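You operate a simulated robot arm through the tools that you are given. There is no shell and no other tool.

You run a simulated robot arm. Do the job below in one go: nothing can be reset, and whatever is moved stays where it is left.

TASK
Shut the furnace down: stop it, close the air, switch off once the red lamp is out.
Fine: black knob on the gauge shut and black valve shut; caps stay on, the other knobs and the grey slide as they are.

It is judged by the outcome, as a careful person would: the job done as asked, and still so three seconds after it is handed in. It fails if anything else is knocked over, pushed out of place, dropped, spilled or broken. Lids that push on must go on centred and level and be pressed home; caps that screw on are set level and turned clockwise until they are tight.

THE ROBOT
A 7-joint arm with a two-finger parallel gripper, fixed in place. Base frame: the origin is on the floor under the middle of its stand, x ahead of it, y to its left, z up. Units: mm, degrees, N and s.
It reaches about 1524 mm from its shoulder. Its first joint turns from -149.0 to 149.0 degrees. Payload 3.5 kg.
The TCP is the grasp point between the finger pads, 23 mm short of the fingertips. In the tool frame z runs along the fingers and y along their closing line. The gripper opens to 94 mm. The fingers are 38 mm wide and 10 mm thick; the gripper's body (54 by 96 mm) begins 39 mm behind the TCP.
Orientation is that of the tool frame in the base frame, as [roll, pitch, yaw] about the fixed x, y, z axes, in that order (R = Rz(yaw) Ry(pitch) Rx(roll)). With the fingers straight down and closing along the base's y, the tool's x points along the base's -x, its y along +y and its z along -z.

THE INTERFACE
- The arm moves only by the tool servo_tool. Its argument "plan" is a list of rows, each a list of 3 entries, a list of its own where there are three numbers: the shift along the tool's x, y, z in units of 500 mm (1.0 is 500 mm), then the turn, a rotation vector about the tool's x, y, z in units of 90 degrees (1.0 is 90 degrees), then the opening, from 0 (shut) to 1 (fully open). In form: [[[x, y, z], [rx, ry, rz], fingers], ...]. A call has 1 to 20 rows; each row is the pose to reach, as a shift and turn from the pose commanded when the call began, along the tool's axes at that moment. A call with a number of a shift or a turn outside -1 to 1 is refused whole. A row lasts 0.2 s, in which the tool goes at most 50 mm and 8.6 degrees; a call with a longer step from one row to the next is refused whole, and so is a gripper value outside its range. Where a pose cannot be reached the arm comes as near as it can. A force on the tool above 90 N (or 10 N above the force at the start of the call, whichever is more), or a blocked arm, ends the call early, and 0.2 s more pass. Each finger travels about 153 mm/s and halts on what it meets, pressing with about 36 N; the grip force reading is that of the motor and also rises with nothing between the fingers. The clock runs only during rows and for 0.2 s after the last one: add rows that repeat a pose to give the fingers time. It gives the time, the measured TCP pose, the force on the tool (base axes), the opening and the grip force at its end, in the units of the frame above (readings bear some noise), with the torque about the TCP (base axes, N m) and any sound that the robot's microphone picked up.
- Cameras (640 x 400 px; columns grow to the right, rows downward): "scene" is fixed at [49.1, 654.8, 1413.7]; the picture's right is [-0.77, -0.64, 0.00], its down [-0.18, 0.22, -0.96] and it looks along [0.61, -0.74, -0.29] (base axes); focal length 316 px, centre (320, 200). "wrist" rides on the gripper at [86, 16, -75] in the tool frame; the picture's right is [-0.18, 0.98, 0.00], its down [-0.58, -0.11, -0.81] and it looks along [-0.79, -0.15, 0.59] (tool axes); focal length 243 px, centre (320, 200). There is no depth. A picture from a camera that has moved, and an enlarged one, comes with that camera's place and axes in the base frame and with its lens. The place of the scene camera against the robot may be out by one fixed shift of up to 12 mm in any direction.
- get_image(camera): a new picture of that camera. It takes no simulated time.
- close_up(camera, box): a new picture of the part [left, top, right, bottom] of that camera's present view, enlarged. It takes no simulated time.
- job_done(): hands the job in; it is judged then, once.

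Nothing tells you positions but the pictures and the camera data. Unless the task says otherwise, let go and move clear before handing in.

The tools are called after "Request:" as a command line: name --argument value ..., lists and objects as JSON in quotes. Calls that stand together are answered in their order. servo_tool: Moves the arm, as the interface text tells. Its arguments: {"type":"object","properties":{"plan":{"type":"array"}},"required":["plan"]} The other tools are called the same way: get_image (camera) takes a picture; close_up (camera, box) takes an enlarged picture of a part of a camera's view; job_done () hands the job in.

At the start:

```text
t: 0.0
position: [646.0, -546.6, 1087.2]
tcp_rot: [-180.0, 0.0, 179.9]
contact_force: [-0.3, -0.6, -0.2]
moment: [0.02, 0.02, -0.01]
width: 94.0
grip_force: 0.1
```

scene: 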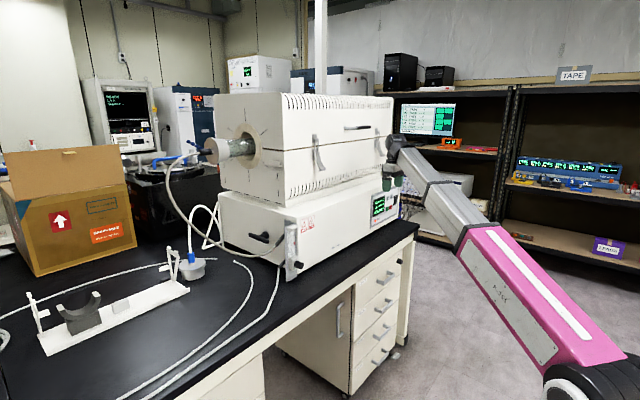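
wrist: 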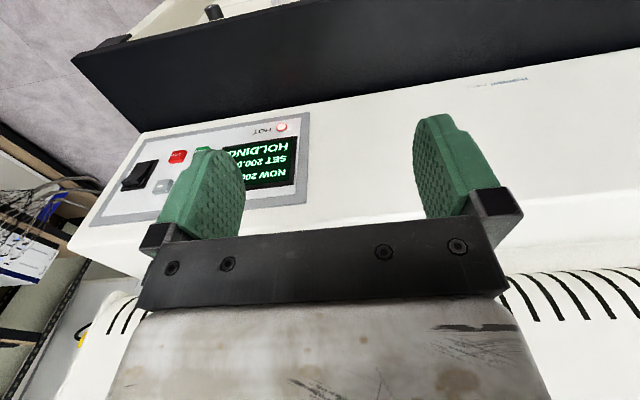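

I see a tube furnace on a bench with a control panel (display, red button, black rocker switch, red HOT lamp) near the gripper. I'll look closely at the panel and the gauge/valve area first.

Request:
close_up --camera "wrist" --box '[80, 90, 340, 252]'

Request:
close_up --camera "scene" --box '[340, 160, 440, 222]'

Request:
close_up --camera "scene" --box '[130, 110, 330, 290]'

Request:
close_up --camera "scene" --box '[0, 200, 240, 360]'

```text
2.46 times, centred on (210, 171) of wrist
camera zoom: at [558.7, -530.7, 1163.0], right [0.18, 0.98, 0.0], down [0.58, -0.11, 0.81], along [0.79, -0.15, -0.59], focal length 597 px, centre (591, 271)
```

zoom: 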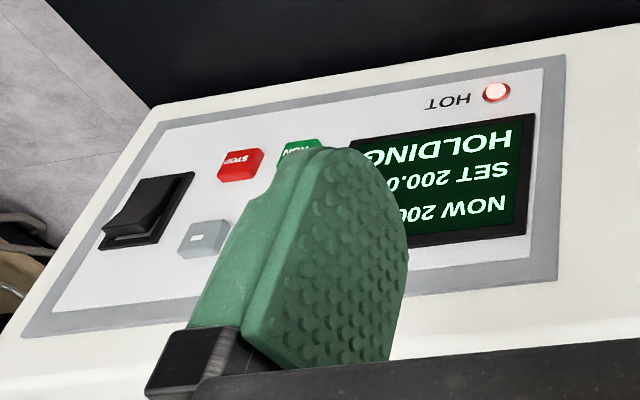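

```text
6.40 times, centred on (390, 191) of scene
camera zoom: at [49.1, 654.8, 1413.7], right [-0.77, -0.64, 0.0], down [-0.18, 0.22, -0.96], along [0.61, -0.74, -0.29], focal length 2022 px, centre (-128, 258)
```

zoom: 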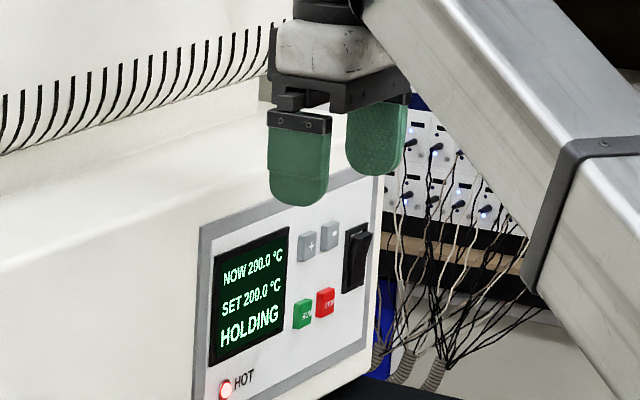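

```text
2.22 times, centred on (230, 200) of scene
camera zoom: at [49.1, 654.8, 1413.7], right [-0.77, -0.64, 0.0], down [-0.18, 0.22, -0.96], along [0.61, -0.74, -0.29], focal length 702 px, centre (520, 200)
```

zoom: 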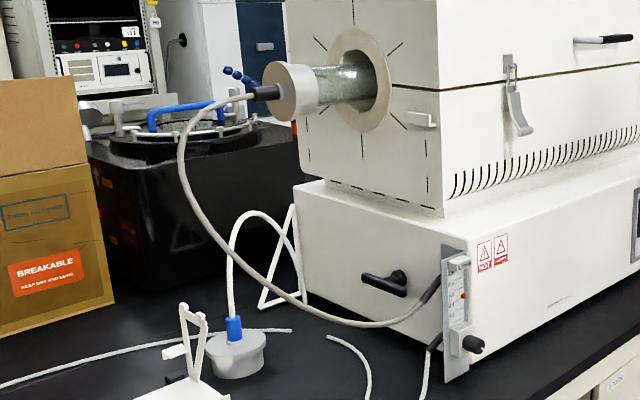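

```text
2.50 times, centred on (120, 280) of scene
camera zoom: at [49.1, 654.8, 1413.7], right [-0.77, -0.64, 0.0], down [-0.18, 0.22, -0.96], along [0.61, -0.74, -0.29], focal length 790 px, centre (820, 0)
```

zoom: 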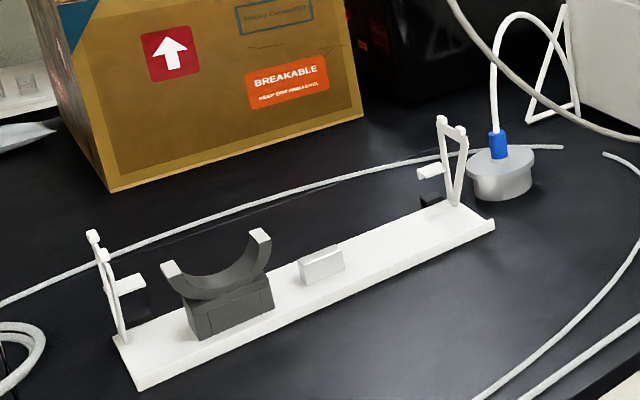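

The panel faces the robot: display, RUN/STOP buttons, a rocker switch and a lit HOT lamp. At the furnace's left end there are a flow gauge with a black knob and a black lever, which I'll enlarge to understand.

Request:
close_up --camera "scene" --box '[230, 215, 330, 290]'

Request:
close_up --camera "scene" --box '[180, 110, 300, 190]'

Request:
close_up --camera "scene" --box '[140, 190, 260, 290]'

Request:
close_up --camera "scene" --box '[360, 170, 410, 235]'

Request:
close_up --camera "scene" --box '[60, 60, 240, 190]'

```text
5.33 times, centred on (280, 252) of scene
camera zoom: at [49.1, 654.8, 1413.7], right [-0.77, -0.64, 0.0], down [-0.18, 0.22, -0.96], along [0.61, -0.74, -0.29], focal length 1685 px, centre (533, -80)
```

zoom: 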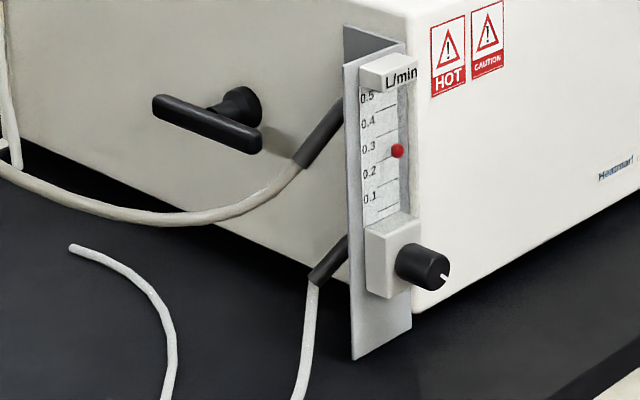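

```text
5.00 times, centred on (240, 150) of scene
camera zoom: at [49.1, 654.8, 1413.7], right [-0.77, -0.64, 0.0], down [-0.18, 0.22, -0.96], along [0.61, -0.74, -0.29], focal length 1580 px, centre (720, 450)
```

zoom: 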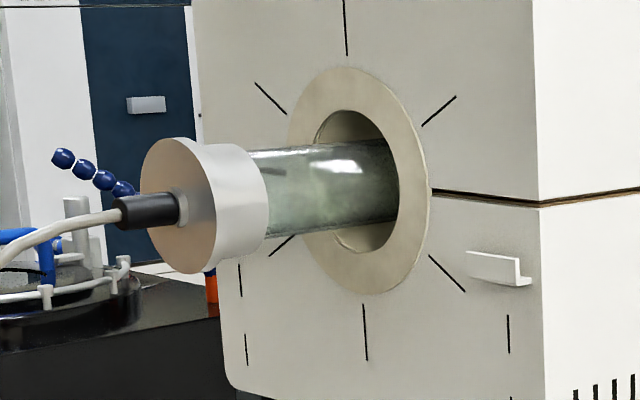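

```text
4.00 times, centred on (200, 240) of scene
camera zoom: at [49.1, 654.8, 1413.7], right [-0.77, -0.64, 0.0], down [-0.18, 0.22, -0.96], along [0.61, -0.74, -0.29], focal length 1264 px, centre (800, 40)
```

zoom: 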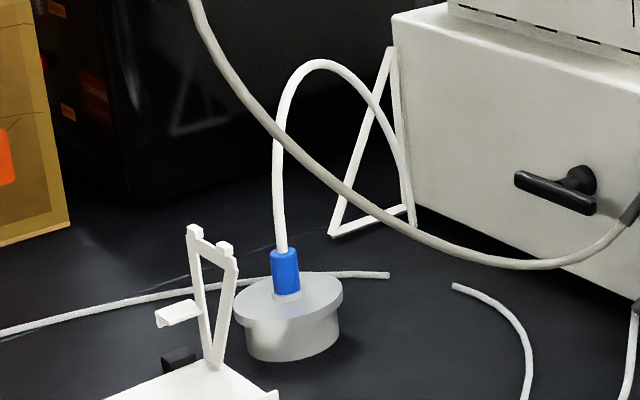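

```text
6.15 times, centred on (385, 202) of scene
camera zoom: at [49.1, 654.8, 1413.7], right [-0.77, -0.64, 0.0], down [-0.18, 0.22, -0.96], along [0.61, -0.74, -0.29], focal length 1944 px, centre (-80, 185)
```

zoom: 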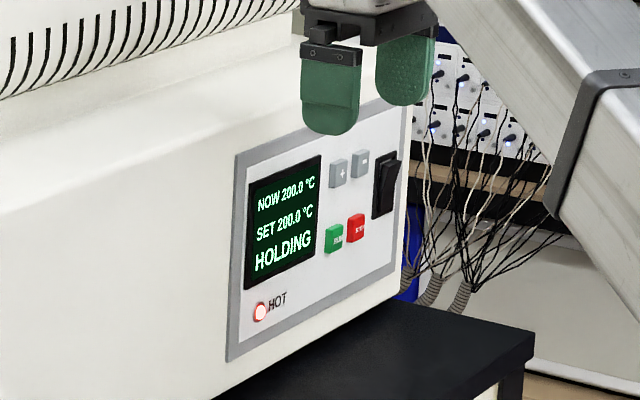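

```text
3.08 times, centred on (150, 125) of scene
camera zoom: at [49.1, 654.8, 1413.7], right [-0.77, -0.64, 0.0], down [-0.18, 0.22, -0.96], along [0.61, -0.74, -0.29], focal length 972 px, centre (843, 431)
```

zoom: 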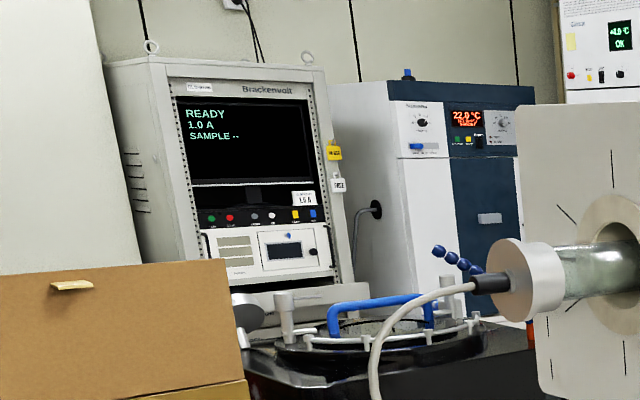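

The black lever on the furnace's left end looks like the valve and the gauge knob faces the robot. I'll back off and tilt the tool so the wrist camera looks squarely at the panel.

Request:
servo_tool --plan '[[[0.04, 0, 0], [0, -0.08, 0], 1], [[0.08, 0, 0.03], [0, -0.16, 0], 1], [[0.12, 0, 0.06], [0, -0.24, 0], 1], [[0.16, 0, 0.1], [0, -0.32, 0], 1], [[0.2, 0, 0.14], [0, -0.4, 0], 1], [[0.2, 0, 0.18], [0, -0.4, 0], 1]]'

Request:
get_image --camera "wrist"

Request:
get_image --camera "scene"

```text
t: 1.4
position: [544.6, -545.9, 996.1]
tcp_rot: [-180.0, 36.1, -179.9]
contact_force: [-0.4, 0.2, -0.9]
moment: [0.0, 0.0, 0.02]
width: 94.0
grip_force: 0.0
```

```text
taken
camera wrist: at [431.3, -530.5, 1007.1], right [0.15, 0.98, 0.11], down [-0.01, -0.11, 0.99], along [0.99, -0.15, -0.01], focal length 243 px, centre (320, 200)
```

wrist: 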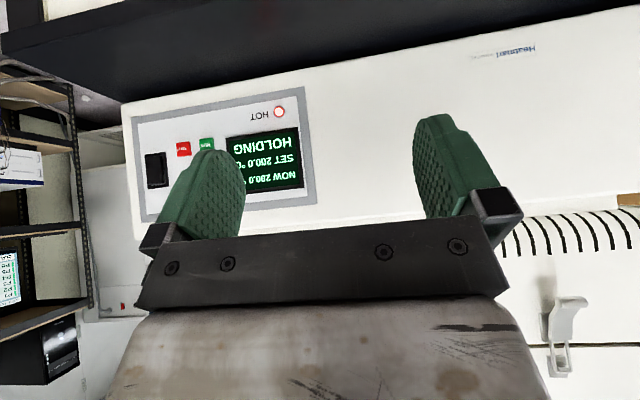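

```text
taken
```

scene: 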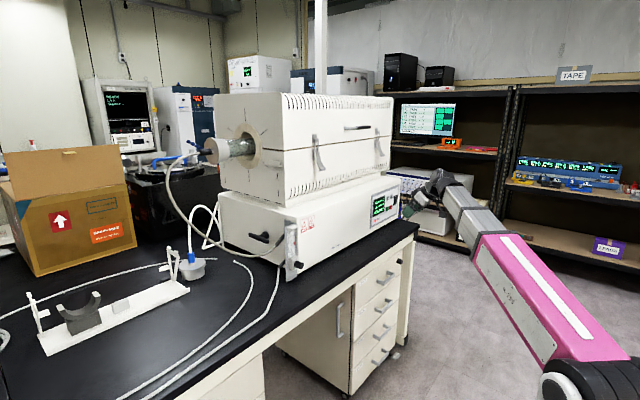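

The panel is now nearly square to the wrist camera. I'll enlarge it to measure the buttons, lamp and rocker.

Request:
close_up --camera "wrist" --box '[110, 80, 330, 220]'

Request:
close_up --camera "scene" --box '[360, 170, 420, 230]'

```text
2.86 times, centred on (220, 150) of wrist
camera zoom: at [431.3, -530.5, 1007.1], right [0.15, 0.98, 0.11], down [-0.01, -0.11, 0.99], along [0.99, -0.15, -0.01], focal length 693 px, centre (606, 343)
```

zoom: 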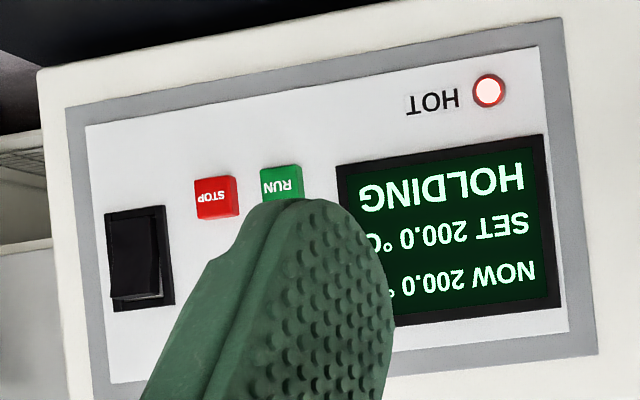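

```text
6.67 times, centred on (390, 200) of scene
camera zoom: at [49.1, 654.8, 1413.7], right [-0.77, -0.64, 0.0], down [-0.18, 0.22, -0.96], along [0.61, -0.74, -0.29], focal length 2106 px, centre (-147, 200)
```

zoom: 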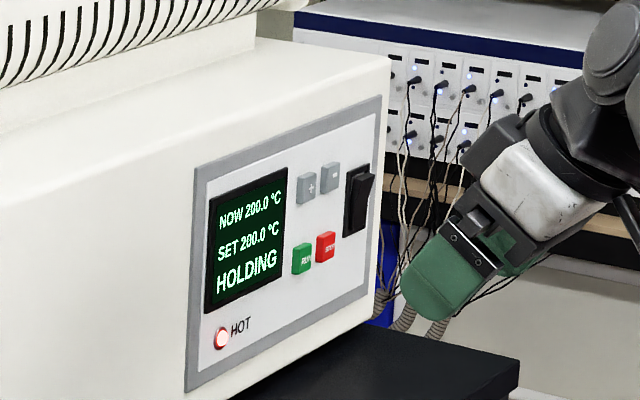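

STOP's face works out at about (763, -779, 904), the HOT lamp at (765, -625, 872), and the rocker is to the right of STOP. Next I'll move the wrist left to inspect the gauge, knob and black lever before touching anything.

Request:
servo_tool --plan '[[[0, 0.1, 0], [0, 0, 0], 1], [[0, 0.2, 0], [0, 0, 0], 1], [[0, 0.3, 0], [0, 0, 0], 1], [[0, 0.4, 0], [0, 0, 0], 1], [[0, 0.5, 0], [0, 0, 0], 1], [[0, 0.6, 0], [0, 0, 0], 1], [[0, 0.7, 0], [0, 0, 0], 1], [[0, 0.8, 0], [0, 0, 0], 1], [[0, 0.9, 0], [0, 0, 0], 1], [[0, 1.0, 0], [0, 0, 0], 1]]'

Request:
get_image --camera "wrist"

Request:
get_image --camera "scene"

```text
t: 3.6
position: [544.8, -45.6, 997.4]
tcp_rot: [-180.0, 36.0, 179.9]
contact_force: [-0.2, 0.2, -0.1]
moment: [-0.01, 0.02, 0.0]
width: 94.0
grip_force: 0.0
```

```text
taken
camera wrist: at [431.3, -30.4, 1007.4], right [0.15, 0.98, 0.11], down [0.0, -0.11, 0.99], along [0.99, -0.15, -0.01], focal length 243 px, centre (320, 200)
```

wrist: 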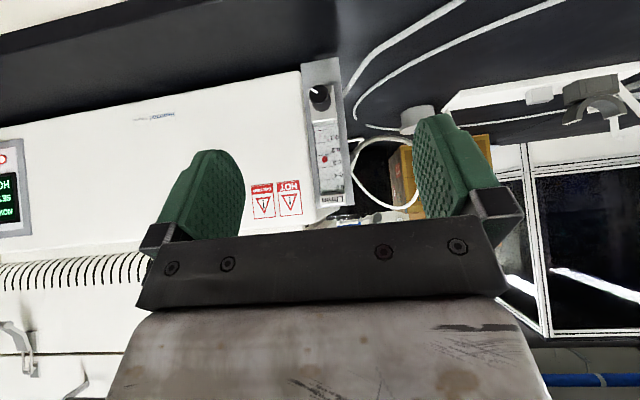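

```text
taken
```

scene: 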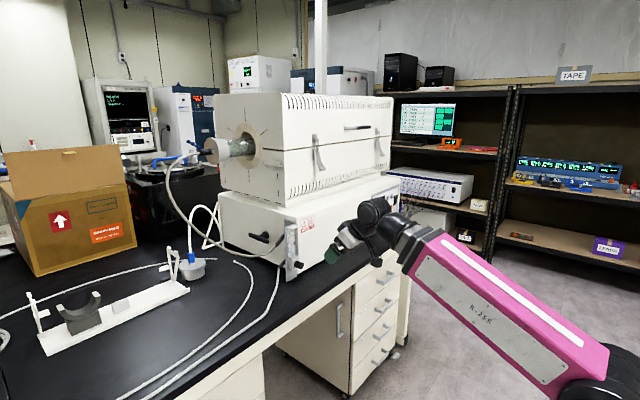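

Request:
close_up --camera "wrist" --box '[240, 50, 420, 240]'

Request:
close_up --camera "wrist" --box '[300, 70, 350, 120]'

```text
2.11 times, centred on (330, 145) of wrist
camera zoom: at [431.3, -30.4, 1007.4], right [0.15, 0.98, 0.11], down [0.0, -0.11, 0.99], along [0.99, -0.15, -0.01], focal length 511 px, centre (299, 316)
```

zoom: 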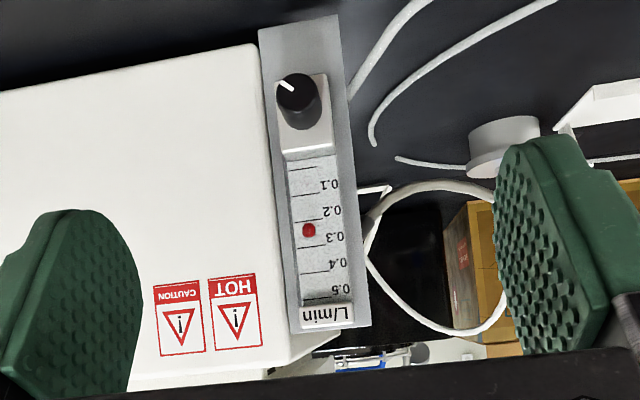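

```text
8.00 times, centred on (325, 95) of wrist
camera zoom: at [431.3, -30.4, 1007.4], right [0.15, 0.98, 0.11], down [0.0, -0.11, 0.99], along [0.99, -0.15, -0.01], focal length 1941 px, centre (280, 1040)
```

zoom: 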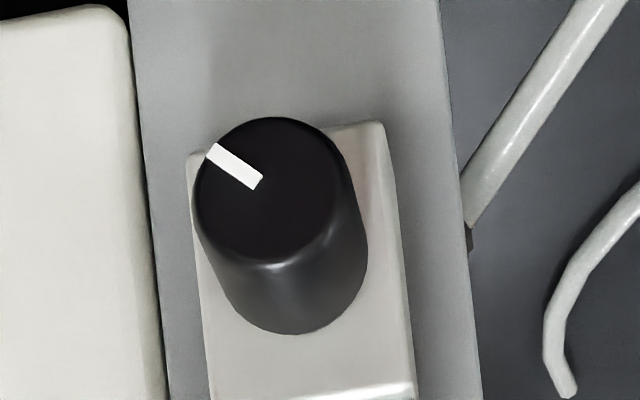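

The gauge knob (about 25 mm across, at roughly (735, -62, 871)) shows 0.25 L/min on the red ball. I'll now swing round to look at the left end face and the black lever.

Request:
servo_tool --plan '[[[-0.019, 0.0615, 0.014], [0.045, 0, 0.0617], 1], [[-0.038, 0.123, 0.028], [0.09, 0, 0.1235], 1], [[-0.0575, 0.1845, 0.042], [0.135, 0, 0.185], 1], [[-0.077, 0.246, 0.056], [0.18, 0, 0.247], 1], [[-0.096, 0.3075, 0.07], [0.225, 0, 0.309], 1], [[-0.115, 0.369, 0.084], [0.27, 0, 0.3705], 1], [[-0.134, 0.4305, 0.098], [0.315, 0, 0.432], 1], [[-0.1535, 0.492, 0.112], [0.36, 0, 0.494], 1]]'

Request:
get_image --camera "wrist"

Request:
get_image --camera "scene"

```text
t: 5.4
position: [642.0, 198.9, 996.3]
tcp_rot: [-179.9, 36.1, 124.9]
contact_force: [0.1, -0.1, 0.1]
moment: [0.03, -0.01, 0.02]
width: 94.0
grip_force: 0.0
```

```text
taken
camera wrist: at [590.4, 301.0, 1006.5], right [0.89, 0.44, 0.11], down [-0.09, -0.06, 0.99], along [0.44, -0.9, -0.01], focal length 243 px, centre (320, 200)
```

wrist: 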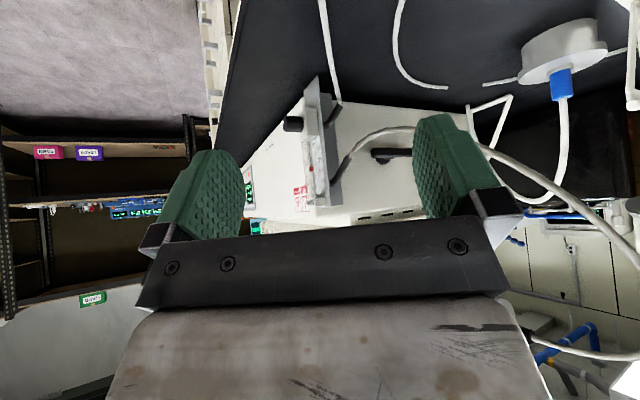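

```text
taken
```

scene: 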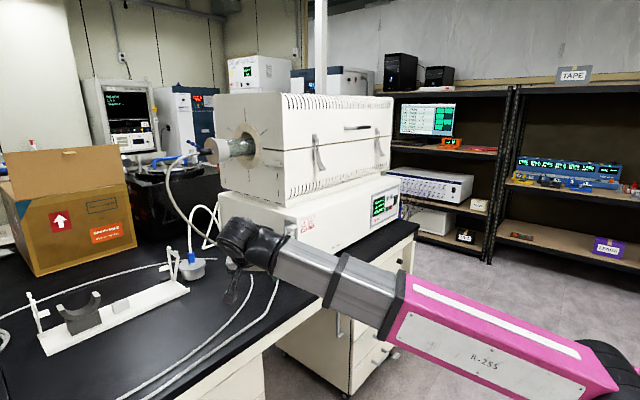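

The right finger hides the lever, so I'll yaw the camera a little toward it.

Request:
servo_tool --plan '[[[0, 0, 0], [-0.049, 0, -0.0675], 1], [[0, 0, 0], [-0.098, 0, -0.135], 1]]'

Request:
get_image --camera "wrist"

Request:
close_up --camera "wrist" --box '[200, 70, 440, 230]'

Request:
close_up --camera "wrist" --box '[280, 120, 370, 180]'

```text
t: 6.0
position: [641.2, 200.1, 996.9]
tcp_rot: [179.9, 35.9, 140.1]
contact_force: [-0.7, -0.4, 0.4]
moment: [-0.02, 0.0, -0.01]
width: 93.7
grip_force: 0.1
```

```text
taken
camera wrist: at [564.0, 284.6, 1007.4], right [0.75, 0.66, 0.11], down [-0.07, -0.08, 0.99], along [0.66, -0.75, -0.01], focal length 243 px, centre (320, 200)
```

wrist: 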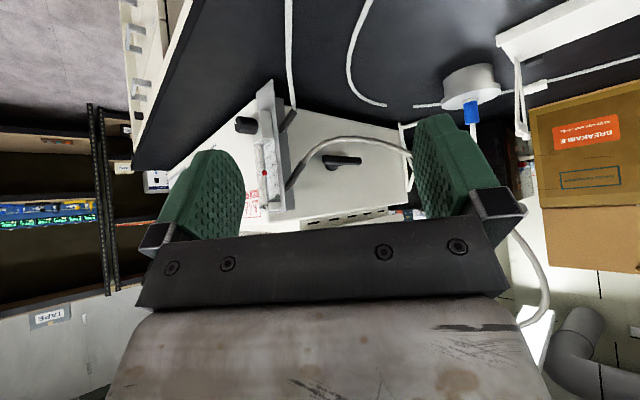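

```text
2.50 times, centred on (320, 150) of wrist
camera zoom: at [564.0, 284.6, 1007.4], right [0.75, 0.66, 0.11], down [-0.07, -0.08, 0.99], along [0.66, -0.75, -0.01], focal length 606 px, centre (320, 325)
```

zoom: 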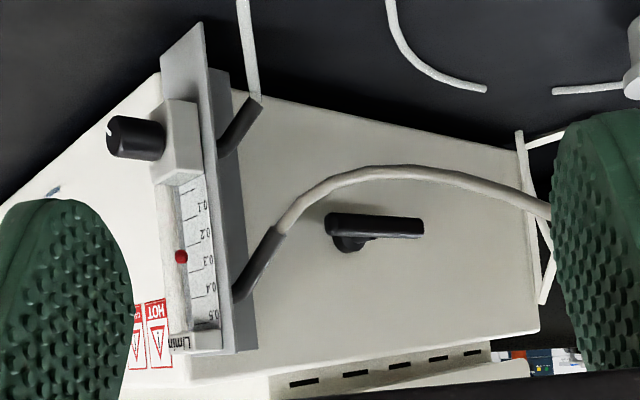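

```text
6.67 times, centred on (325, 150) of wrist
camera zoom: at [564.0, 284.6, 1007.4], right [0.75, 0.66, 0.11], down [-0.07, -0.08, 0.99], along [0.66, -0.75, -0.01], focal length 1618 px, centre (287, 533)
```

zoom: 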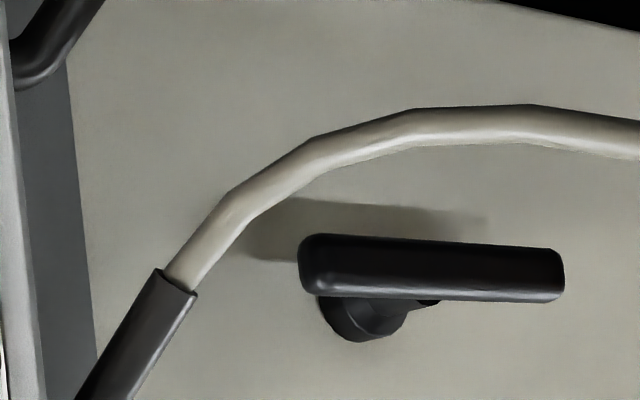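

The black lever is a quarter-turn handle pivoted at its end nearest the robot. Before deciding that this is the valve meant, I'll survey the bench to the left, where the supply hose leads.

Request:
servo_tool --plan '[[[-0.006, 0, -0.008], [-0.0544, 0, -0.0746], 1], [[-0.012, 0, -0.016], [-0.1088, 0, -0.1492], 1], [[-0.018, 0, -0.024], [-0.163, 0, -0.224], 1], [[-0.024, 0, -0.032], [-0.2175, 0, -0.298], 1], [[-0.03, 0, -0.04], [-0.272, 0, -0.373], 1], [[-0.036, 0, -0.048], [-0.326, 0, -0.4476], 1], [[-0.042, 0, -0.056], [-0.381, 0, -0.522], 1], [[-0.048, 0, -0.064], [-0.435, 0, -0.597], 1], [[-0.054, 0, -0.072], [-0.4895, 0, -0.6715], 1], [[-0.06, 0, -0.08], [-0.544, 0, -0.746], 1]]'

Request:
get_image --camera "wrist"

Request:
get_image --camera "scene"

```text
t: 8.2
position: [641.2, 199.0, 1048.3]
tcp_rot: [179.9, 36.0, -136.8]
contact_force: [0.4, 0.5, 0.2]
moment: [0.03, 0.02, 0.01]
width: 93.7
grip_force: 0.1
```

```text
taken
camera wrist: at [547.2, 132.9, 1058.0], right [-0.57, 0.82, 0.11], down [0.07, -0.08, 0.99], along [0.82, 0.57, -0.01], focal length 243 px, centre (320, 200)
```

wrist: 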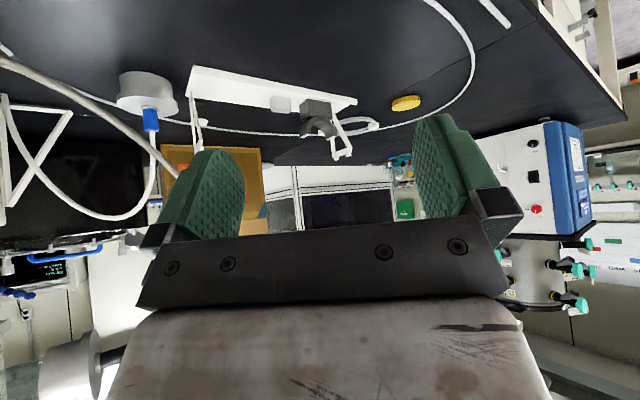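

```text
taken
```

scene: 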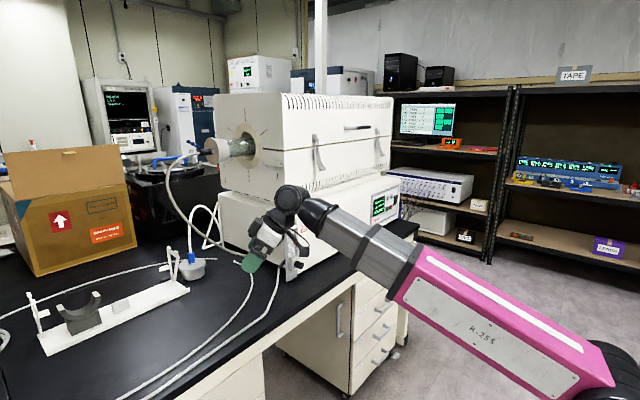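

There is more equipment to the left: a blue-and-white box and wall taps. I'll turn further left to follow the supply hose.

Request:
servo_tool --plan '[[[0, 0, 0], [-0.0544, 0, -0.0746], 1], [[0, 0, 0], [-0.1088, 0, -0.1492], 1], [[0, 0, 0], [-0.163, 0, -0.224], 1], [[0, 0, 0], [-0.2175, 0, -0.298], 1], [[0, 0, 0], [-0.272, 0, -0.373], 1]]'

Request:
get_image --camera "wrist"

Request:
close_up --camera "wrist" --box '[240, 0, 640, 250]'

```text
t: 9.4
position: [642.5, 198.7, 1046.1]
tcp_rot: [179.9, 36.1, -95.4]
contact_force: [0.0, 0.6, 0.1]
moment: [0.0, 0.03, 0.01]
width: 94.0
grip_force: 0.0
```

```text
taken
camera wrist: at [614.6, 87.0, 1057.3], right [-0.97, 0.24, 0.11], down [0.11, -0.02, 0.99], along [0.24, 0.97, -0.01], focal length 243 px, centre (320, 200)
```

wrist: 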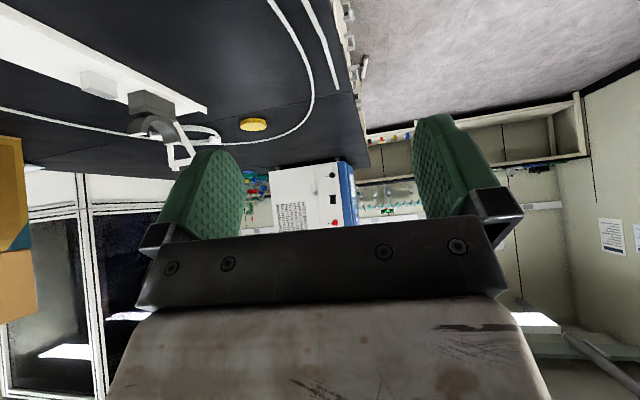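

```text
1.60 times, centred on (440, 125) of wrist
camera zoom: at [614.6, 87.0, 1057.3], right [-0.97, 0.24, 0.11], down [0.11, -0.02, 0.99], along [0.24, 0.97, -0.01], focal length 388 px, centre (128, 320)
```

zoom: 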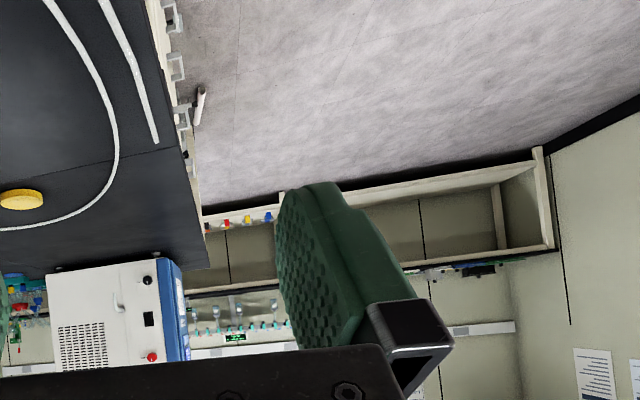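

Request:
close_up --camera "wrist" --box '[230, 150, 430, 240]'

Request:
close_up --camera "wrist" --box '[290, 30, 390, 140]'

Request:
close_up --camera "wrist" --box '[60, 60, 280, 180]'

```text
3.20 times, centred on (330, 195) of wrist
camera zoom: at [614.6, 87.0, 1057.3], right [-0.97, 0.24, 0.11], down [0.11, -0.02, 0.99], along [0.24, 0.97, -0.01], focal length 776 px, centre (288, 216)
```

zoom: 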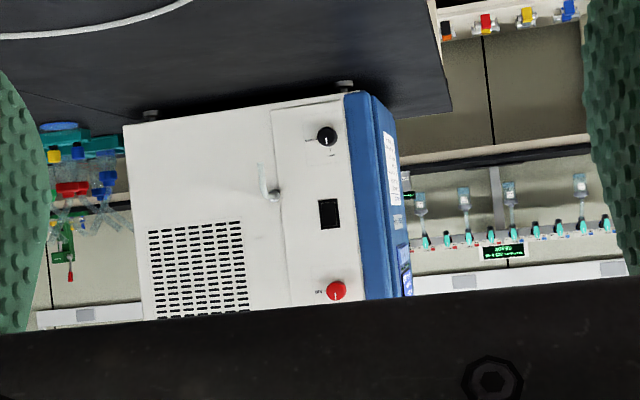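

```text
3.64 times, centred on (340, 85) of wrist
camera zoom: at [614.6, 87.0, 1057.3], right [-0.97, 0.24, 0.11], down [0.11, -0.02, 0.99], along [0.24, 0.97, -0.01], focal length 882 px, centre (247, 618)
```

zoom: 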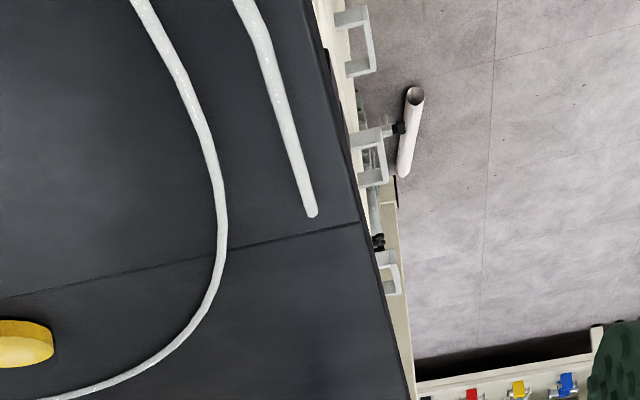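

```text
2.91 times, centred on (170, 120) of wrist
camera zoom: at [614.6, 87.0, 1057.3], right [-0.97, 0.24, 0.11], down [0.11, -0.02, 0.99], along [0.24, 0.97, -0.01], focal length 706 px, centre (756, 433)
```

zoom: 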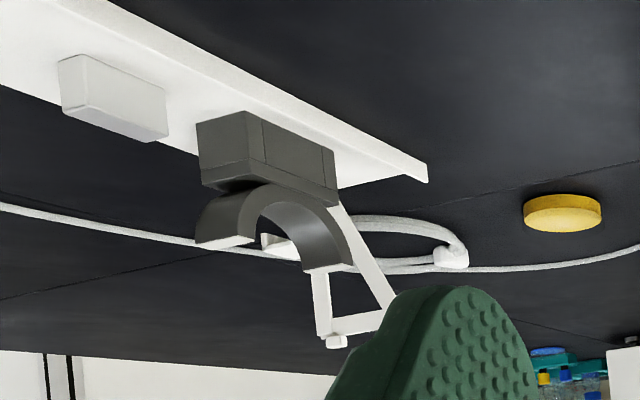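

The supply hose just ends on the bench, but I noticed some fittings below the bench's front edge to the left. I'll move to look at that front before committing to what "black valve" means.

Request:
servo_tool --plan '[[[-0.0326, 0.0537, 0.0535], [0.0254, 0, 0.0347], 1], [[-0.0652, 0.1075, 0.107], [0.0507, 0, 0.0695], 1], [[-0.098, 0.161, 0.1605], [0.076, 0, 0.104], 1], [[-0.1305, 0.215, 0.214], [0.1015, 0, 0.139], 1], [[-0.163, 0.269, 0.2675], [0.127, 0, 0.174], 1], [[-0.196, 0.3225, 0.321], [0.152, 0, 0.2085], 1], [[-0.228, 0.376, 0.3745], [0.1775, 0, 0.243], 1], [[-0.261, 0.43, 0.428], [0.203, 0, 0.278], 1]]'

Request:
get_image --camera "wrist"

Request:
get_image --camera "scene"

```text
t: 11.2
position: [451.2, 449.6, 954.0]
tcp_rot: [179.9, 36.0, -126.5]
contact_force: [-0.1, 0.4, 0.4]
moment: [-0.04, 0.01, 0.0]
width: 94.1
grip_force: 0.0
```

```text
taken
camera wrist: at [369.2, 367.5, 964.1], right [-0.7, 0.7, 0.11], down [0.09, -0.07, 0.99], along [0.71, 0.71, -0.01], focal length 243 px, centre (320, 200)
```

wrist: 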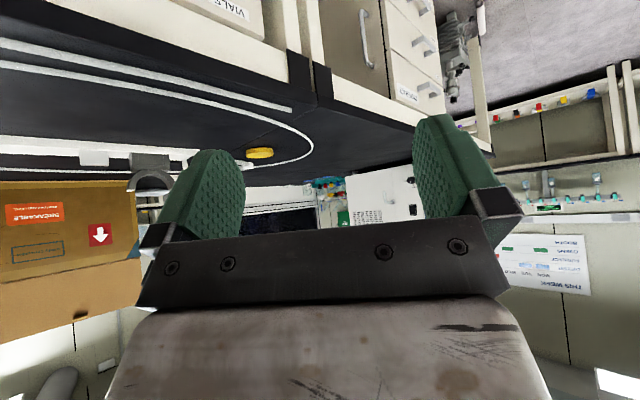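

```text
taken
```

scene: 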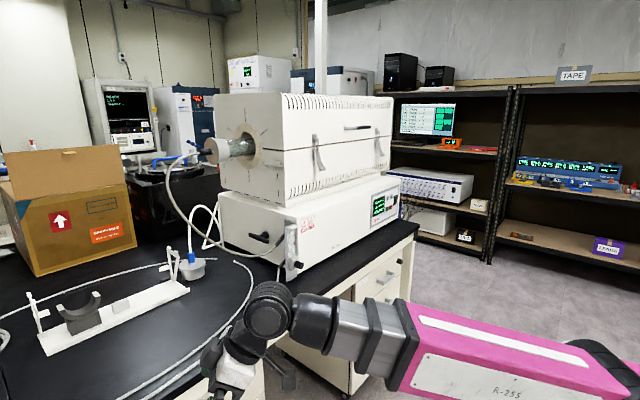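

Request:
close_up --camera "wrist" --box '[300, 0, 520, 140]'

Request:
close_up --camera "wrist" --box '[300, 150, 430, 230]'

Request:
close_up --camera "wrist" --box '[480, 60, 640, 220]'

```text
2.86 times, centred on (410, 70) of wrist
camera zoom: at [369.2, 367.5, 964.1], right [-0.7, 0.7, 0.11], down [0.09, -0.07, 0.99], along [0.71, 0.71, -0.01], focal length 693 px, centre (63, 571)
```

zoom: 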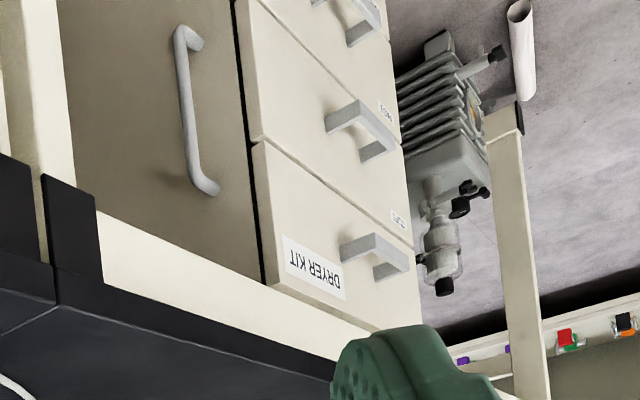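

```text
4.92 times, centred on (365, 190) of wrist
camera zoom: at [369.2, 367.5, 964.1], right [-0.7, 0.7, 0.11], down [0.09, -0.07, 0.99], along [0.71, 0.71, -0.01], focal length 1194 px, centre (98, 249)
```

zoom: 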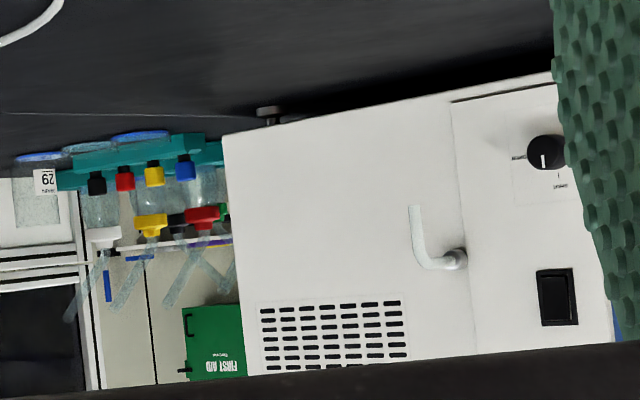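

```text
2.50 times, centred on (560, 140) of wrist
camera zoom: at [369.2, 367.5, 964.1], right [-0.7, 0.7, 0.11], down [0.09, -0.07, 0.99], along [0.71, 0.71, -0.01], focal length 606 px, centre (-280, 350)
```

zoom: 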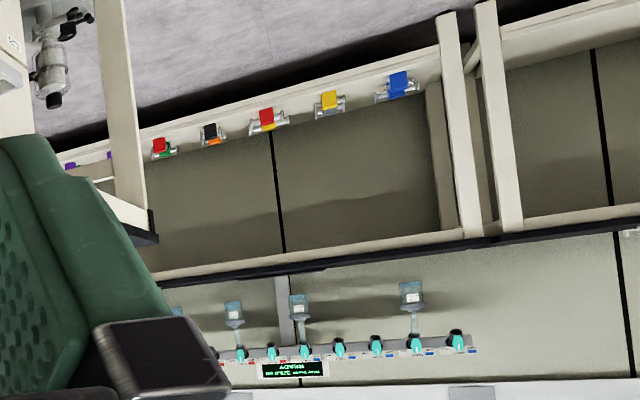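

Those are unrelated background fittings (vacuum pump, drawers, wall taps). I'll now go back right and check the furnace's right end and the grey slide before acting.

Request:
servo_tool --plan '[[[0.054, -0.054, -0.05], [0.032, 0, 0.0436], 1], [[0.108, -0.108, -0.1], [0.064, 0, 0.087], 1], [[0.162, -0.162, -0.149], [0.095, 0, 0.131], 1], [[0.217, -0.216, -0.199], [0.127, 0, 0.1745], 1], [[0.271, -0.27, -0.249], [0.159, 0, 0.218], 1], [[0.325, -0.325, -0.299], [0.191, 0, 0.262], 1], [[0.379, -0.379, -0.349], [0.223, 0, 0.305], 1], [[0.433, -0.433, -0.399], [0.2545, 0, 0.349], 1], [[0.488, -0.487, -0.448], [0.286, 0, 0.393], 1], [[0.542, -0.541, -0.498], [0.318, 0, 0.436], 1], [[0.596, -0.595, -0.548], [0.35, 0, 0.48], 1]]'

Request:
servo_tool --plan '[[[0, -0.1, 0], [0, 0, 0], 1], [[0, -0.2, 0], [0, 0, 0], 1], [[0, -0.3, 0], [0, 0, 0], 1], [[0, -0.4, 0], [0, 0, 0], 1], [[0, -0.5, 0], [0, 0, 0], 1], [[0, -0.6, 0], [0, 0, 0], 1], [[0, -0.7, 0], [0, 0, 0], 1], [[0, -0.8, 0], [0, 0, 0], 1], [[0, -0.9, 0], [0, 0, 0], 1], [[0, -1.0, 0], [0, 0, 0], 1]]'

Request:
get_image --camera "wrist"

Request:
get_image --camera "scene"

```text
t: 13.6
position: [525.3, -59.4, 1032.3]
tcp_rot: [179.9, 35.9, -179.9]
contact_force: [0.7, -0.2, -0.1]
moment: [0.01, -0.03, -0.02]
width: 93.9
grip_force: 0.1
out of reach, approached as far as the arm can: row 3, 4, 5, 6, 7, 8, 9, 10, 11
```

```text
t: 15.8
position: [525.4, -562.1, 1035.6]
tcp_rot: [180.0, 36.0, -179.8]
contact_force: [0.3, -0.7, 0.5]
moment: [0.01, 0.0, 0.01]
width: 93.9
grip_force: 0.0
```

```text
taken
camera wrist: at [410.1, -545.2, 1045.5], right [0.15, 0.98, 0.11], down [0.0, -0.11, 0.99], along [0.99, -0.14, -0.01], focal length 243 px, centre (320, 200)
```

wrist: 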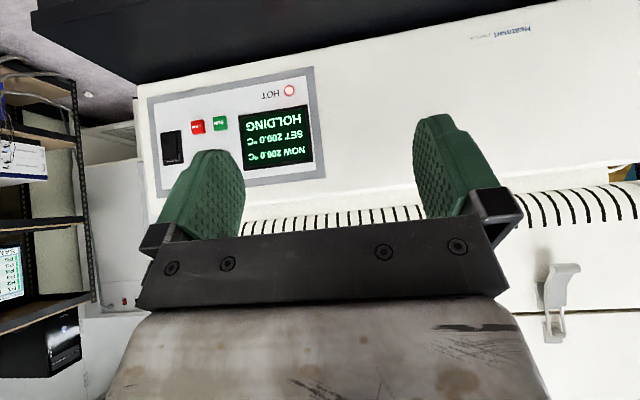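

```text
taken
```

scene: 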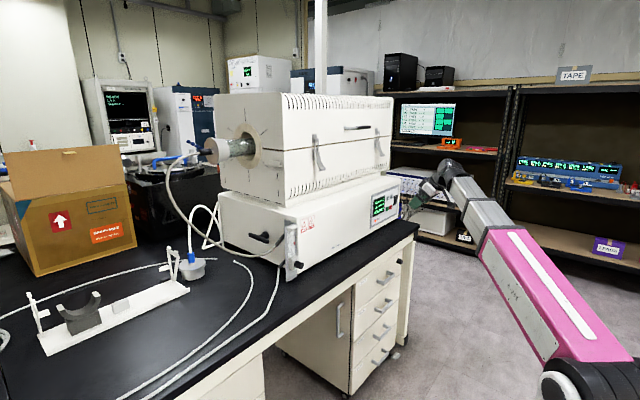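

The lamp is still lit and the furnace is holding at 200 °C. I'll swing round the right end of the furnace to check for valves or slides there.

Request:
servo_tool --plan '[[[-0.0337, -0.086, 0.0122], [-0.0458, 0, -0.0629], 1], [[-0.0673, -0.172, 0.0244], [-0.0916, 0, -0.1258], 1], [[-0.101, -0.2587, 0.0367], [-0.137, 0, -0.189], 1], [[-0.1347, -0.345, 0.0489], [-0.183, 0, -0.2516], 1], [[-0.168, -0.431, 0.061], [-0.229, 0, -0.3144], 1], [[-0.202, -0.517, 0.0733], [-0.2747, 0, -0.377], 1], [[-0.2357, -0.6036, 0.0856], [-0.3204, 0, -0.44], 1], [[-0.2693, -0.69, 0.0978], [-0.366, 0, -0.503], 1], [[-0.303, -0.776, 0.11], [-0.412, 0, -0.566], 1]]'

Request:
get_image --camera "wrist"

Request:
get_image --camera "scene"

```text
t: 17.8
position: [689.1, -944.0, 1066.6]
tcp_rot: [-177.8, 35.3, -116.7]
contact_force: [-0.1, -0.3, -1.0]
moment: [-0.04, -0.01, -0.02]
width: 94.1
grip_force: 0.0
out of reach, approached as far as the arm can: row 9
```

```text
taken
camera wrist: at [620.5, -1037.3, 1078.8], right [-0.8, 0.59, 0.08], down [0.07, -0.03, 1.0], along [0.59, 0.8, -0.02], focal length 243 px, centre (320, 200)
```

wrist: 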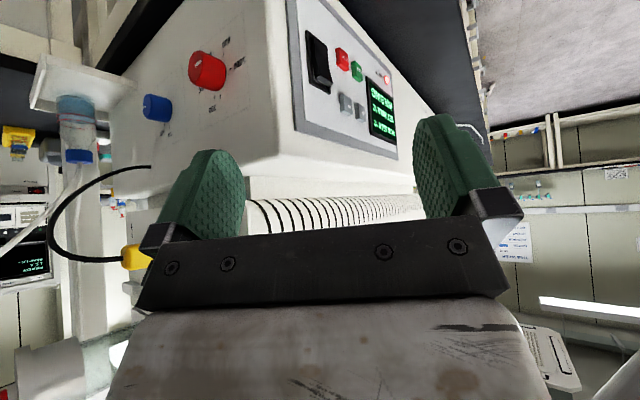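

```text
taken
```

scene: 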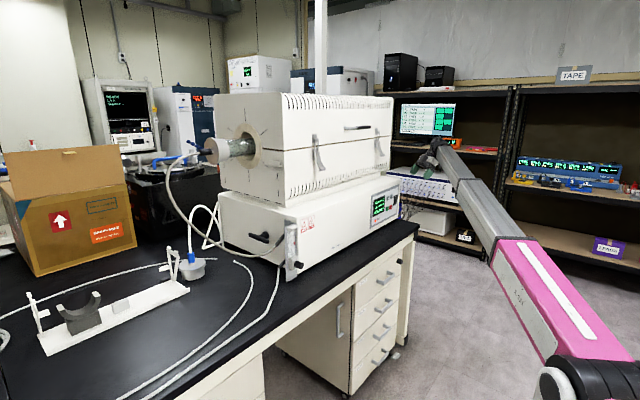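

The right end has a red and a blue knob (leave them). I'll enlarge that area to look for a black valve or grey slide.

Request:
close_up --camera "wrist" --box '[100, 20, 300, 145]'

Request:
close_up --camera "wrist" --box '[0, 40, 200, 300]'

Request:
close_up --camera "wrist" --box '[285, 0, 425, 180]'

```text
3.20 times, centred on (200, 82) of wrist
camera zoom: at [620.5, -1037.3, 1078.8], right [-0.8, 0.59, 0.08], down [0.07, -0.03, 1.0], along [0.59, 0.8, -0.02], focal length 776 px, centre (704, 576)
```

zoom: 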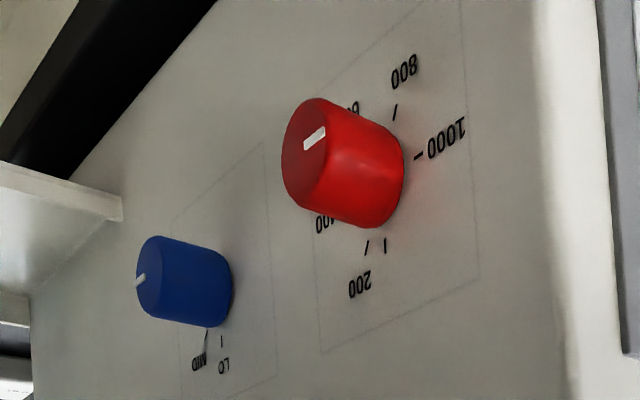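

```text
1.54 times, centred on (100, 170) of wrist
camera zoom: at [620.5, -1037.3, 1078.8], right [-0.8, 0.59, 0.08], down [0.07, -0.03, 1.0], along [0.59, 0.8, -0.02], focal length 373 px, centre (658, 246)
```

zoom: 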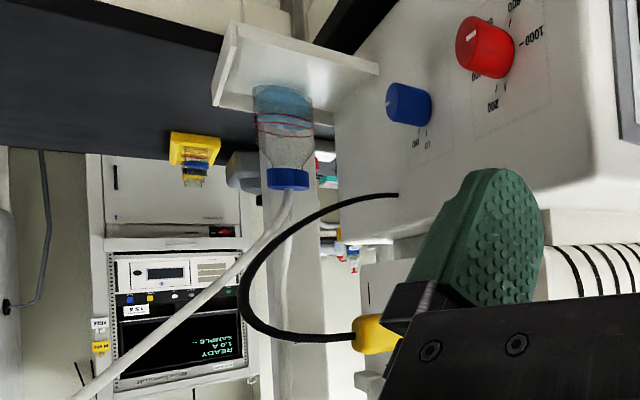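

```text
2.22 times, centred on (355, 90) of wrist
camera zoom: at [620.5, -1037.3, 1078.8], right [-0.8, 0.59, 0.08], down [0.07, -0.03, 1.0], along [0.59, 0.8, -0.02], focal length 539 px, centre (242, 444)
```

zoom: 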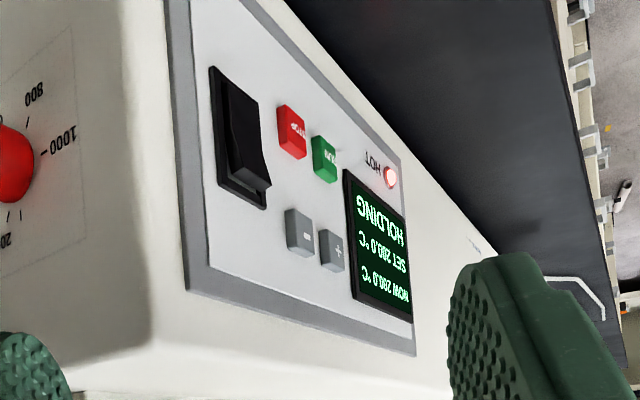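

I'll raise the camera to see the right-hand tube end and its fittings.

Request:
servo_tool --plan '[[[-0.054, -0.003, -0.076], [0, 0, 0], 1], [[-0.108, -0.006, -0.152], [0, 0, 0], 1], [[-0.1625, -0.009, -0.228], [0, 0, 0], 1], [[-0.217, -0.011, -0.304], [0, 0, 0], 1], [[-0.271, -0.014, -0.38], [0, 0, 0], 1], [[-0.325, -0.017, -0.456], [0, 0, 0], 1]]'

Request:
get_image --camera "wrist"

Request:
close_up --camera "wrist" --box '[0, 0, 260, 200]'

```text
t: 19.2
position: [737.6, -938.3, 1300.8]
tcp_rot: [-171.2, 34.7, -117.0]
contact_force: [0.2, -0.2, 0.5]
moment: [0.0, 0.01, 0.04]
width: 94.0
grip_force: 0.2
out of reach, approached as far as the arm can: row 1, 2, 3, 4, 5, 6
```

```text
taken
camera wrist: at [660.9, -1025.4, 1310.8], right [-0.76, 0.65, -0.02], down [-0.01, 0.02, 1.0], along [0.65, 0.76, -0.01], focal length 243 px, centre (320, 200)
```

wrist: 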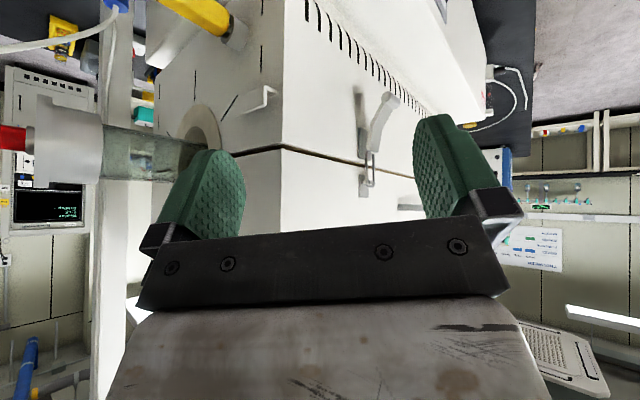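

```text
2.00 times, centred on (130, 100) of wrist
camera zoom: at [660.9, -1025.4, 1310.8], right [-0.76, 0.65, -0.02], down [-0.01, 0.02, 1.0], along [0.65, 0.76, -0.01], focal length 485 px, centre (700, 400)
```

zoom: 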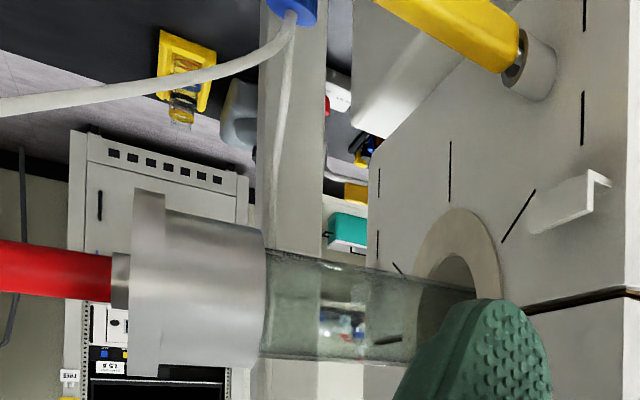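

Request:
servo_tool --plan '[[[0, 0, 0], [0.05, 0.008, 0.068], 1], [[0, 0, 0], [0.1, 0.017, 0.135], 1], [[0, 0, 0], [0.15, 0.025, 0.2], 1], [[0, 0, 0], [0.193, 0.033, 0.27], 1]]'

Request:
get_image --camera "wrist"

Request:
get_image --camera "scene"

```text
t: 20.2
position: [736.1, -939.1, 1301.0]
tcp_rot: [-170.9, 35.6, -147.0]
contact_force: [0.4, -0.7, 0.0]
moment: [0.0, -0.02, -0.02]
width: 93.9
grip_force: 0.0
```

```text
taken
camera wrist: at [625.7, -976.4, 1308.8], right [-0.33, 0.94, -0.02], down [-0.01, 0.01, 1.0], along [0.94, 0.33, 0.01], focal length 243 px, centre (320, 200)
```

wrist: 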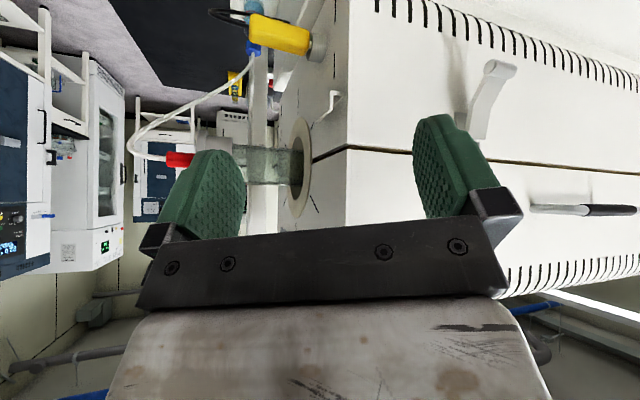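

```text
taken
```

scene: 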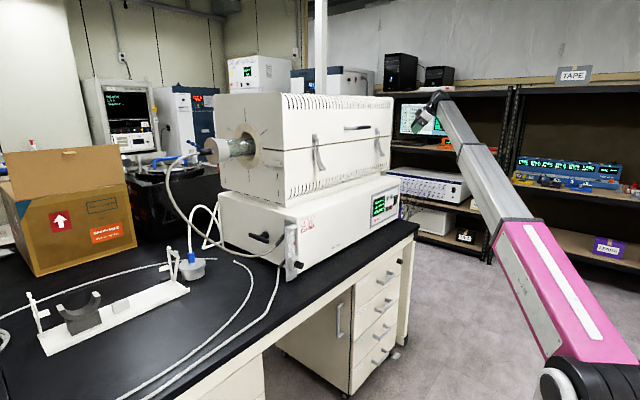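

Everything on the right is unrelated (red and blue knobs, thermocouple plug, exhaust hose), so the black lever on the left end is the only black valve. I'll start with STOP: bring the closed fingers in front of the red button.

Request:
servo_tool --plan '[[[0.0464, 0.0499, 0.0483], [0.0163, -0.0187, 0.0274], 0.8], [[0.0928, 0.0998, 0.0965], [0.0326, -0.0374, 0.0547], 0.6], [[0.1392, 0.1497, 0.1448], [0.0489, -0.0562, 0.0821], 0.4], [[0.1856, 0.1996, 0.193], [0.0652, -0.0749, 0.1095], 0.2], [[0.232, 0.2495, 0.2413], [0.0815, -0.0936, 0.1369], 0], [[0.2784, 0.2994, 0.2896], [0.0977, -0.1123, 0.1642], 0], [[0.3248, 0.3493, 0.3378], [0.114, -0.131, 0.1916], 0], [[0.3712, 0.3992, 0.3861], [0.1303, -0.1498, 0.219], 0], [[0.4176, 0.4491, 0.4343], [0.1466, -0.1685, 0.2463], 0], [[0.464, 0.499, 0.4826], [0.1629, -0.1872, 0.2737], 0]]'

Request:
get_image --camera "wrist"

Request:
close_up --camera "scene" --box '[350, 150, 450, 250]'

```text
t: 22.4
position: [596.1, -776.0, 938.1]
tcp_rot: [179.8, 55.0, -180.0]
contact_force: [0.2, 0.1, 0.4]
moment: [0.02, 0.0, 0.02]
width: 0.1
grip_force: 36.1
```

```text
taken
camera wrist: at [485.3, -760.2, 911.3], right [0.1, 0.98, 0.15], down [-0.33, -0.11, 0.94], along [0.94, -0.15, 0.31], focal length 243 px, centre (320, 200)
```

wrist: 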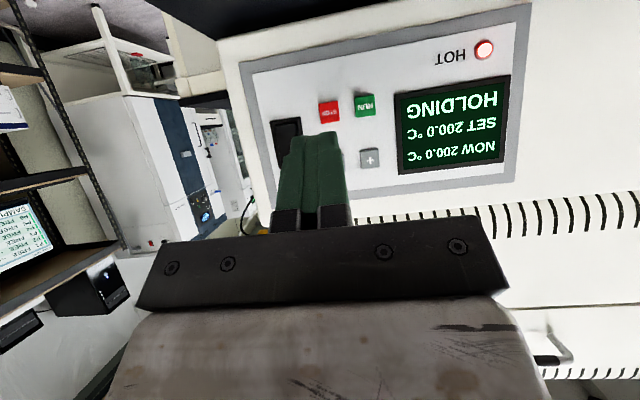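

```text
4.00 times, centred on (400, 200) of scene
camera zoom: at [49.1, 654.8, 1413.7], right [-0.77, -0.64, 0.0], down [-0.18, 0.22, -0.96], along [0.61, -0.74, -0.29], focal length 1264 px, centre (0, 200)
```

zoom: 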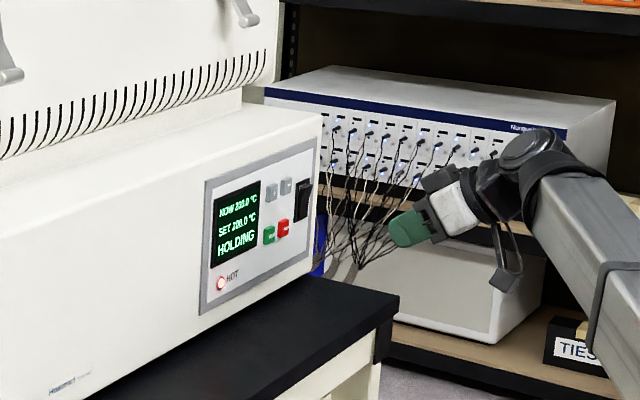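

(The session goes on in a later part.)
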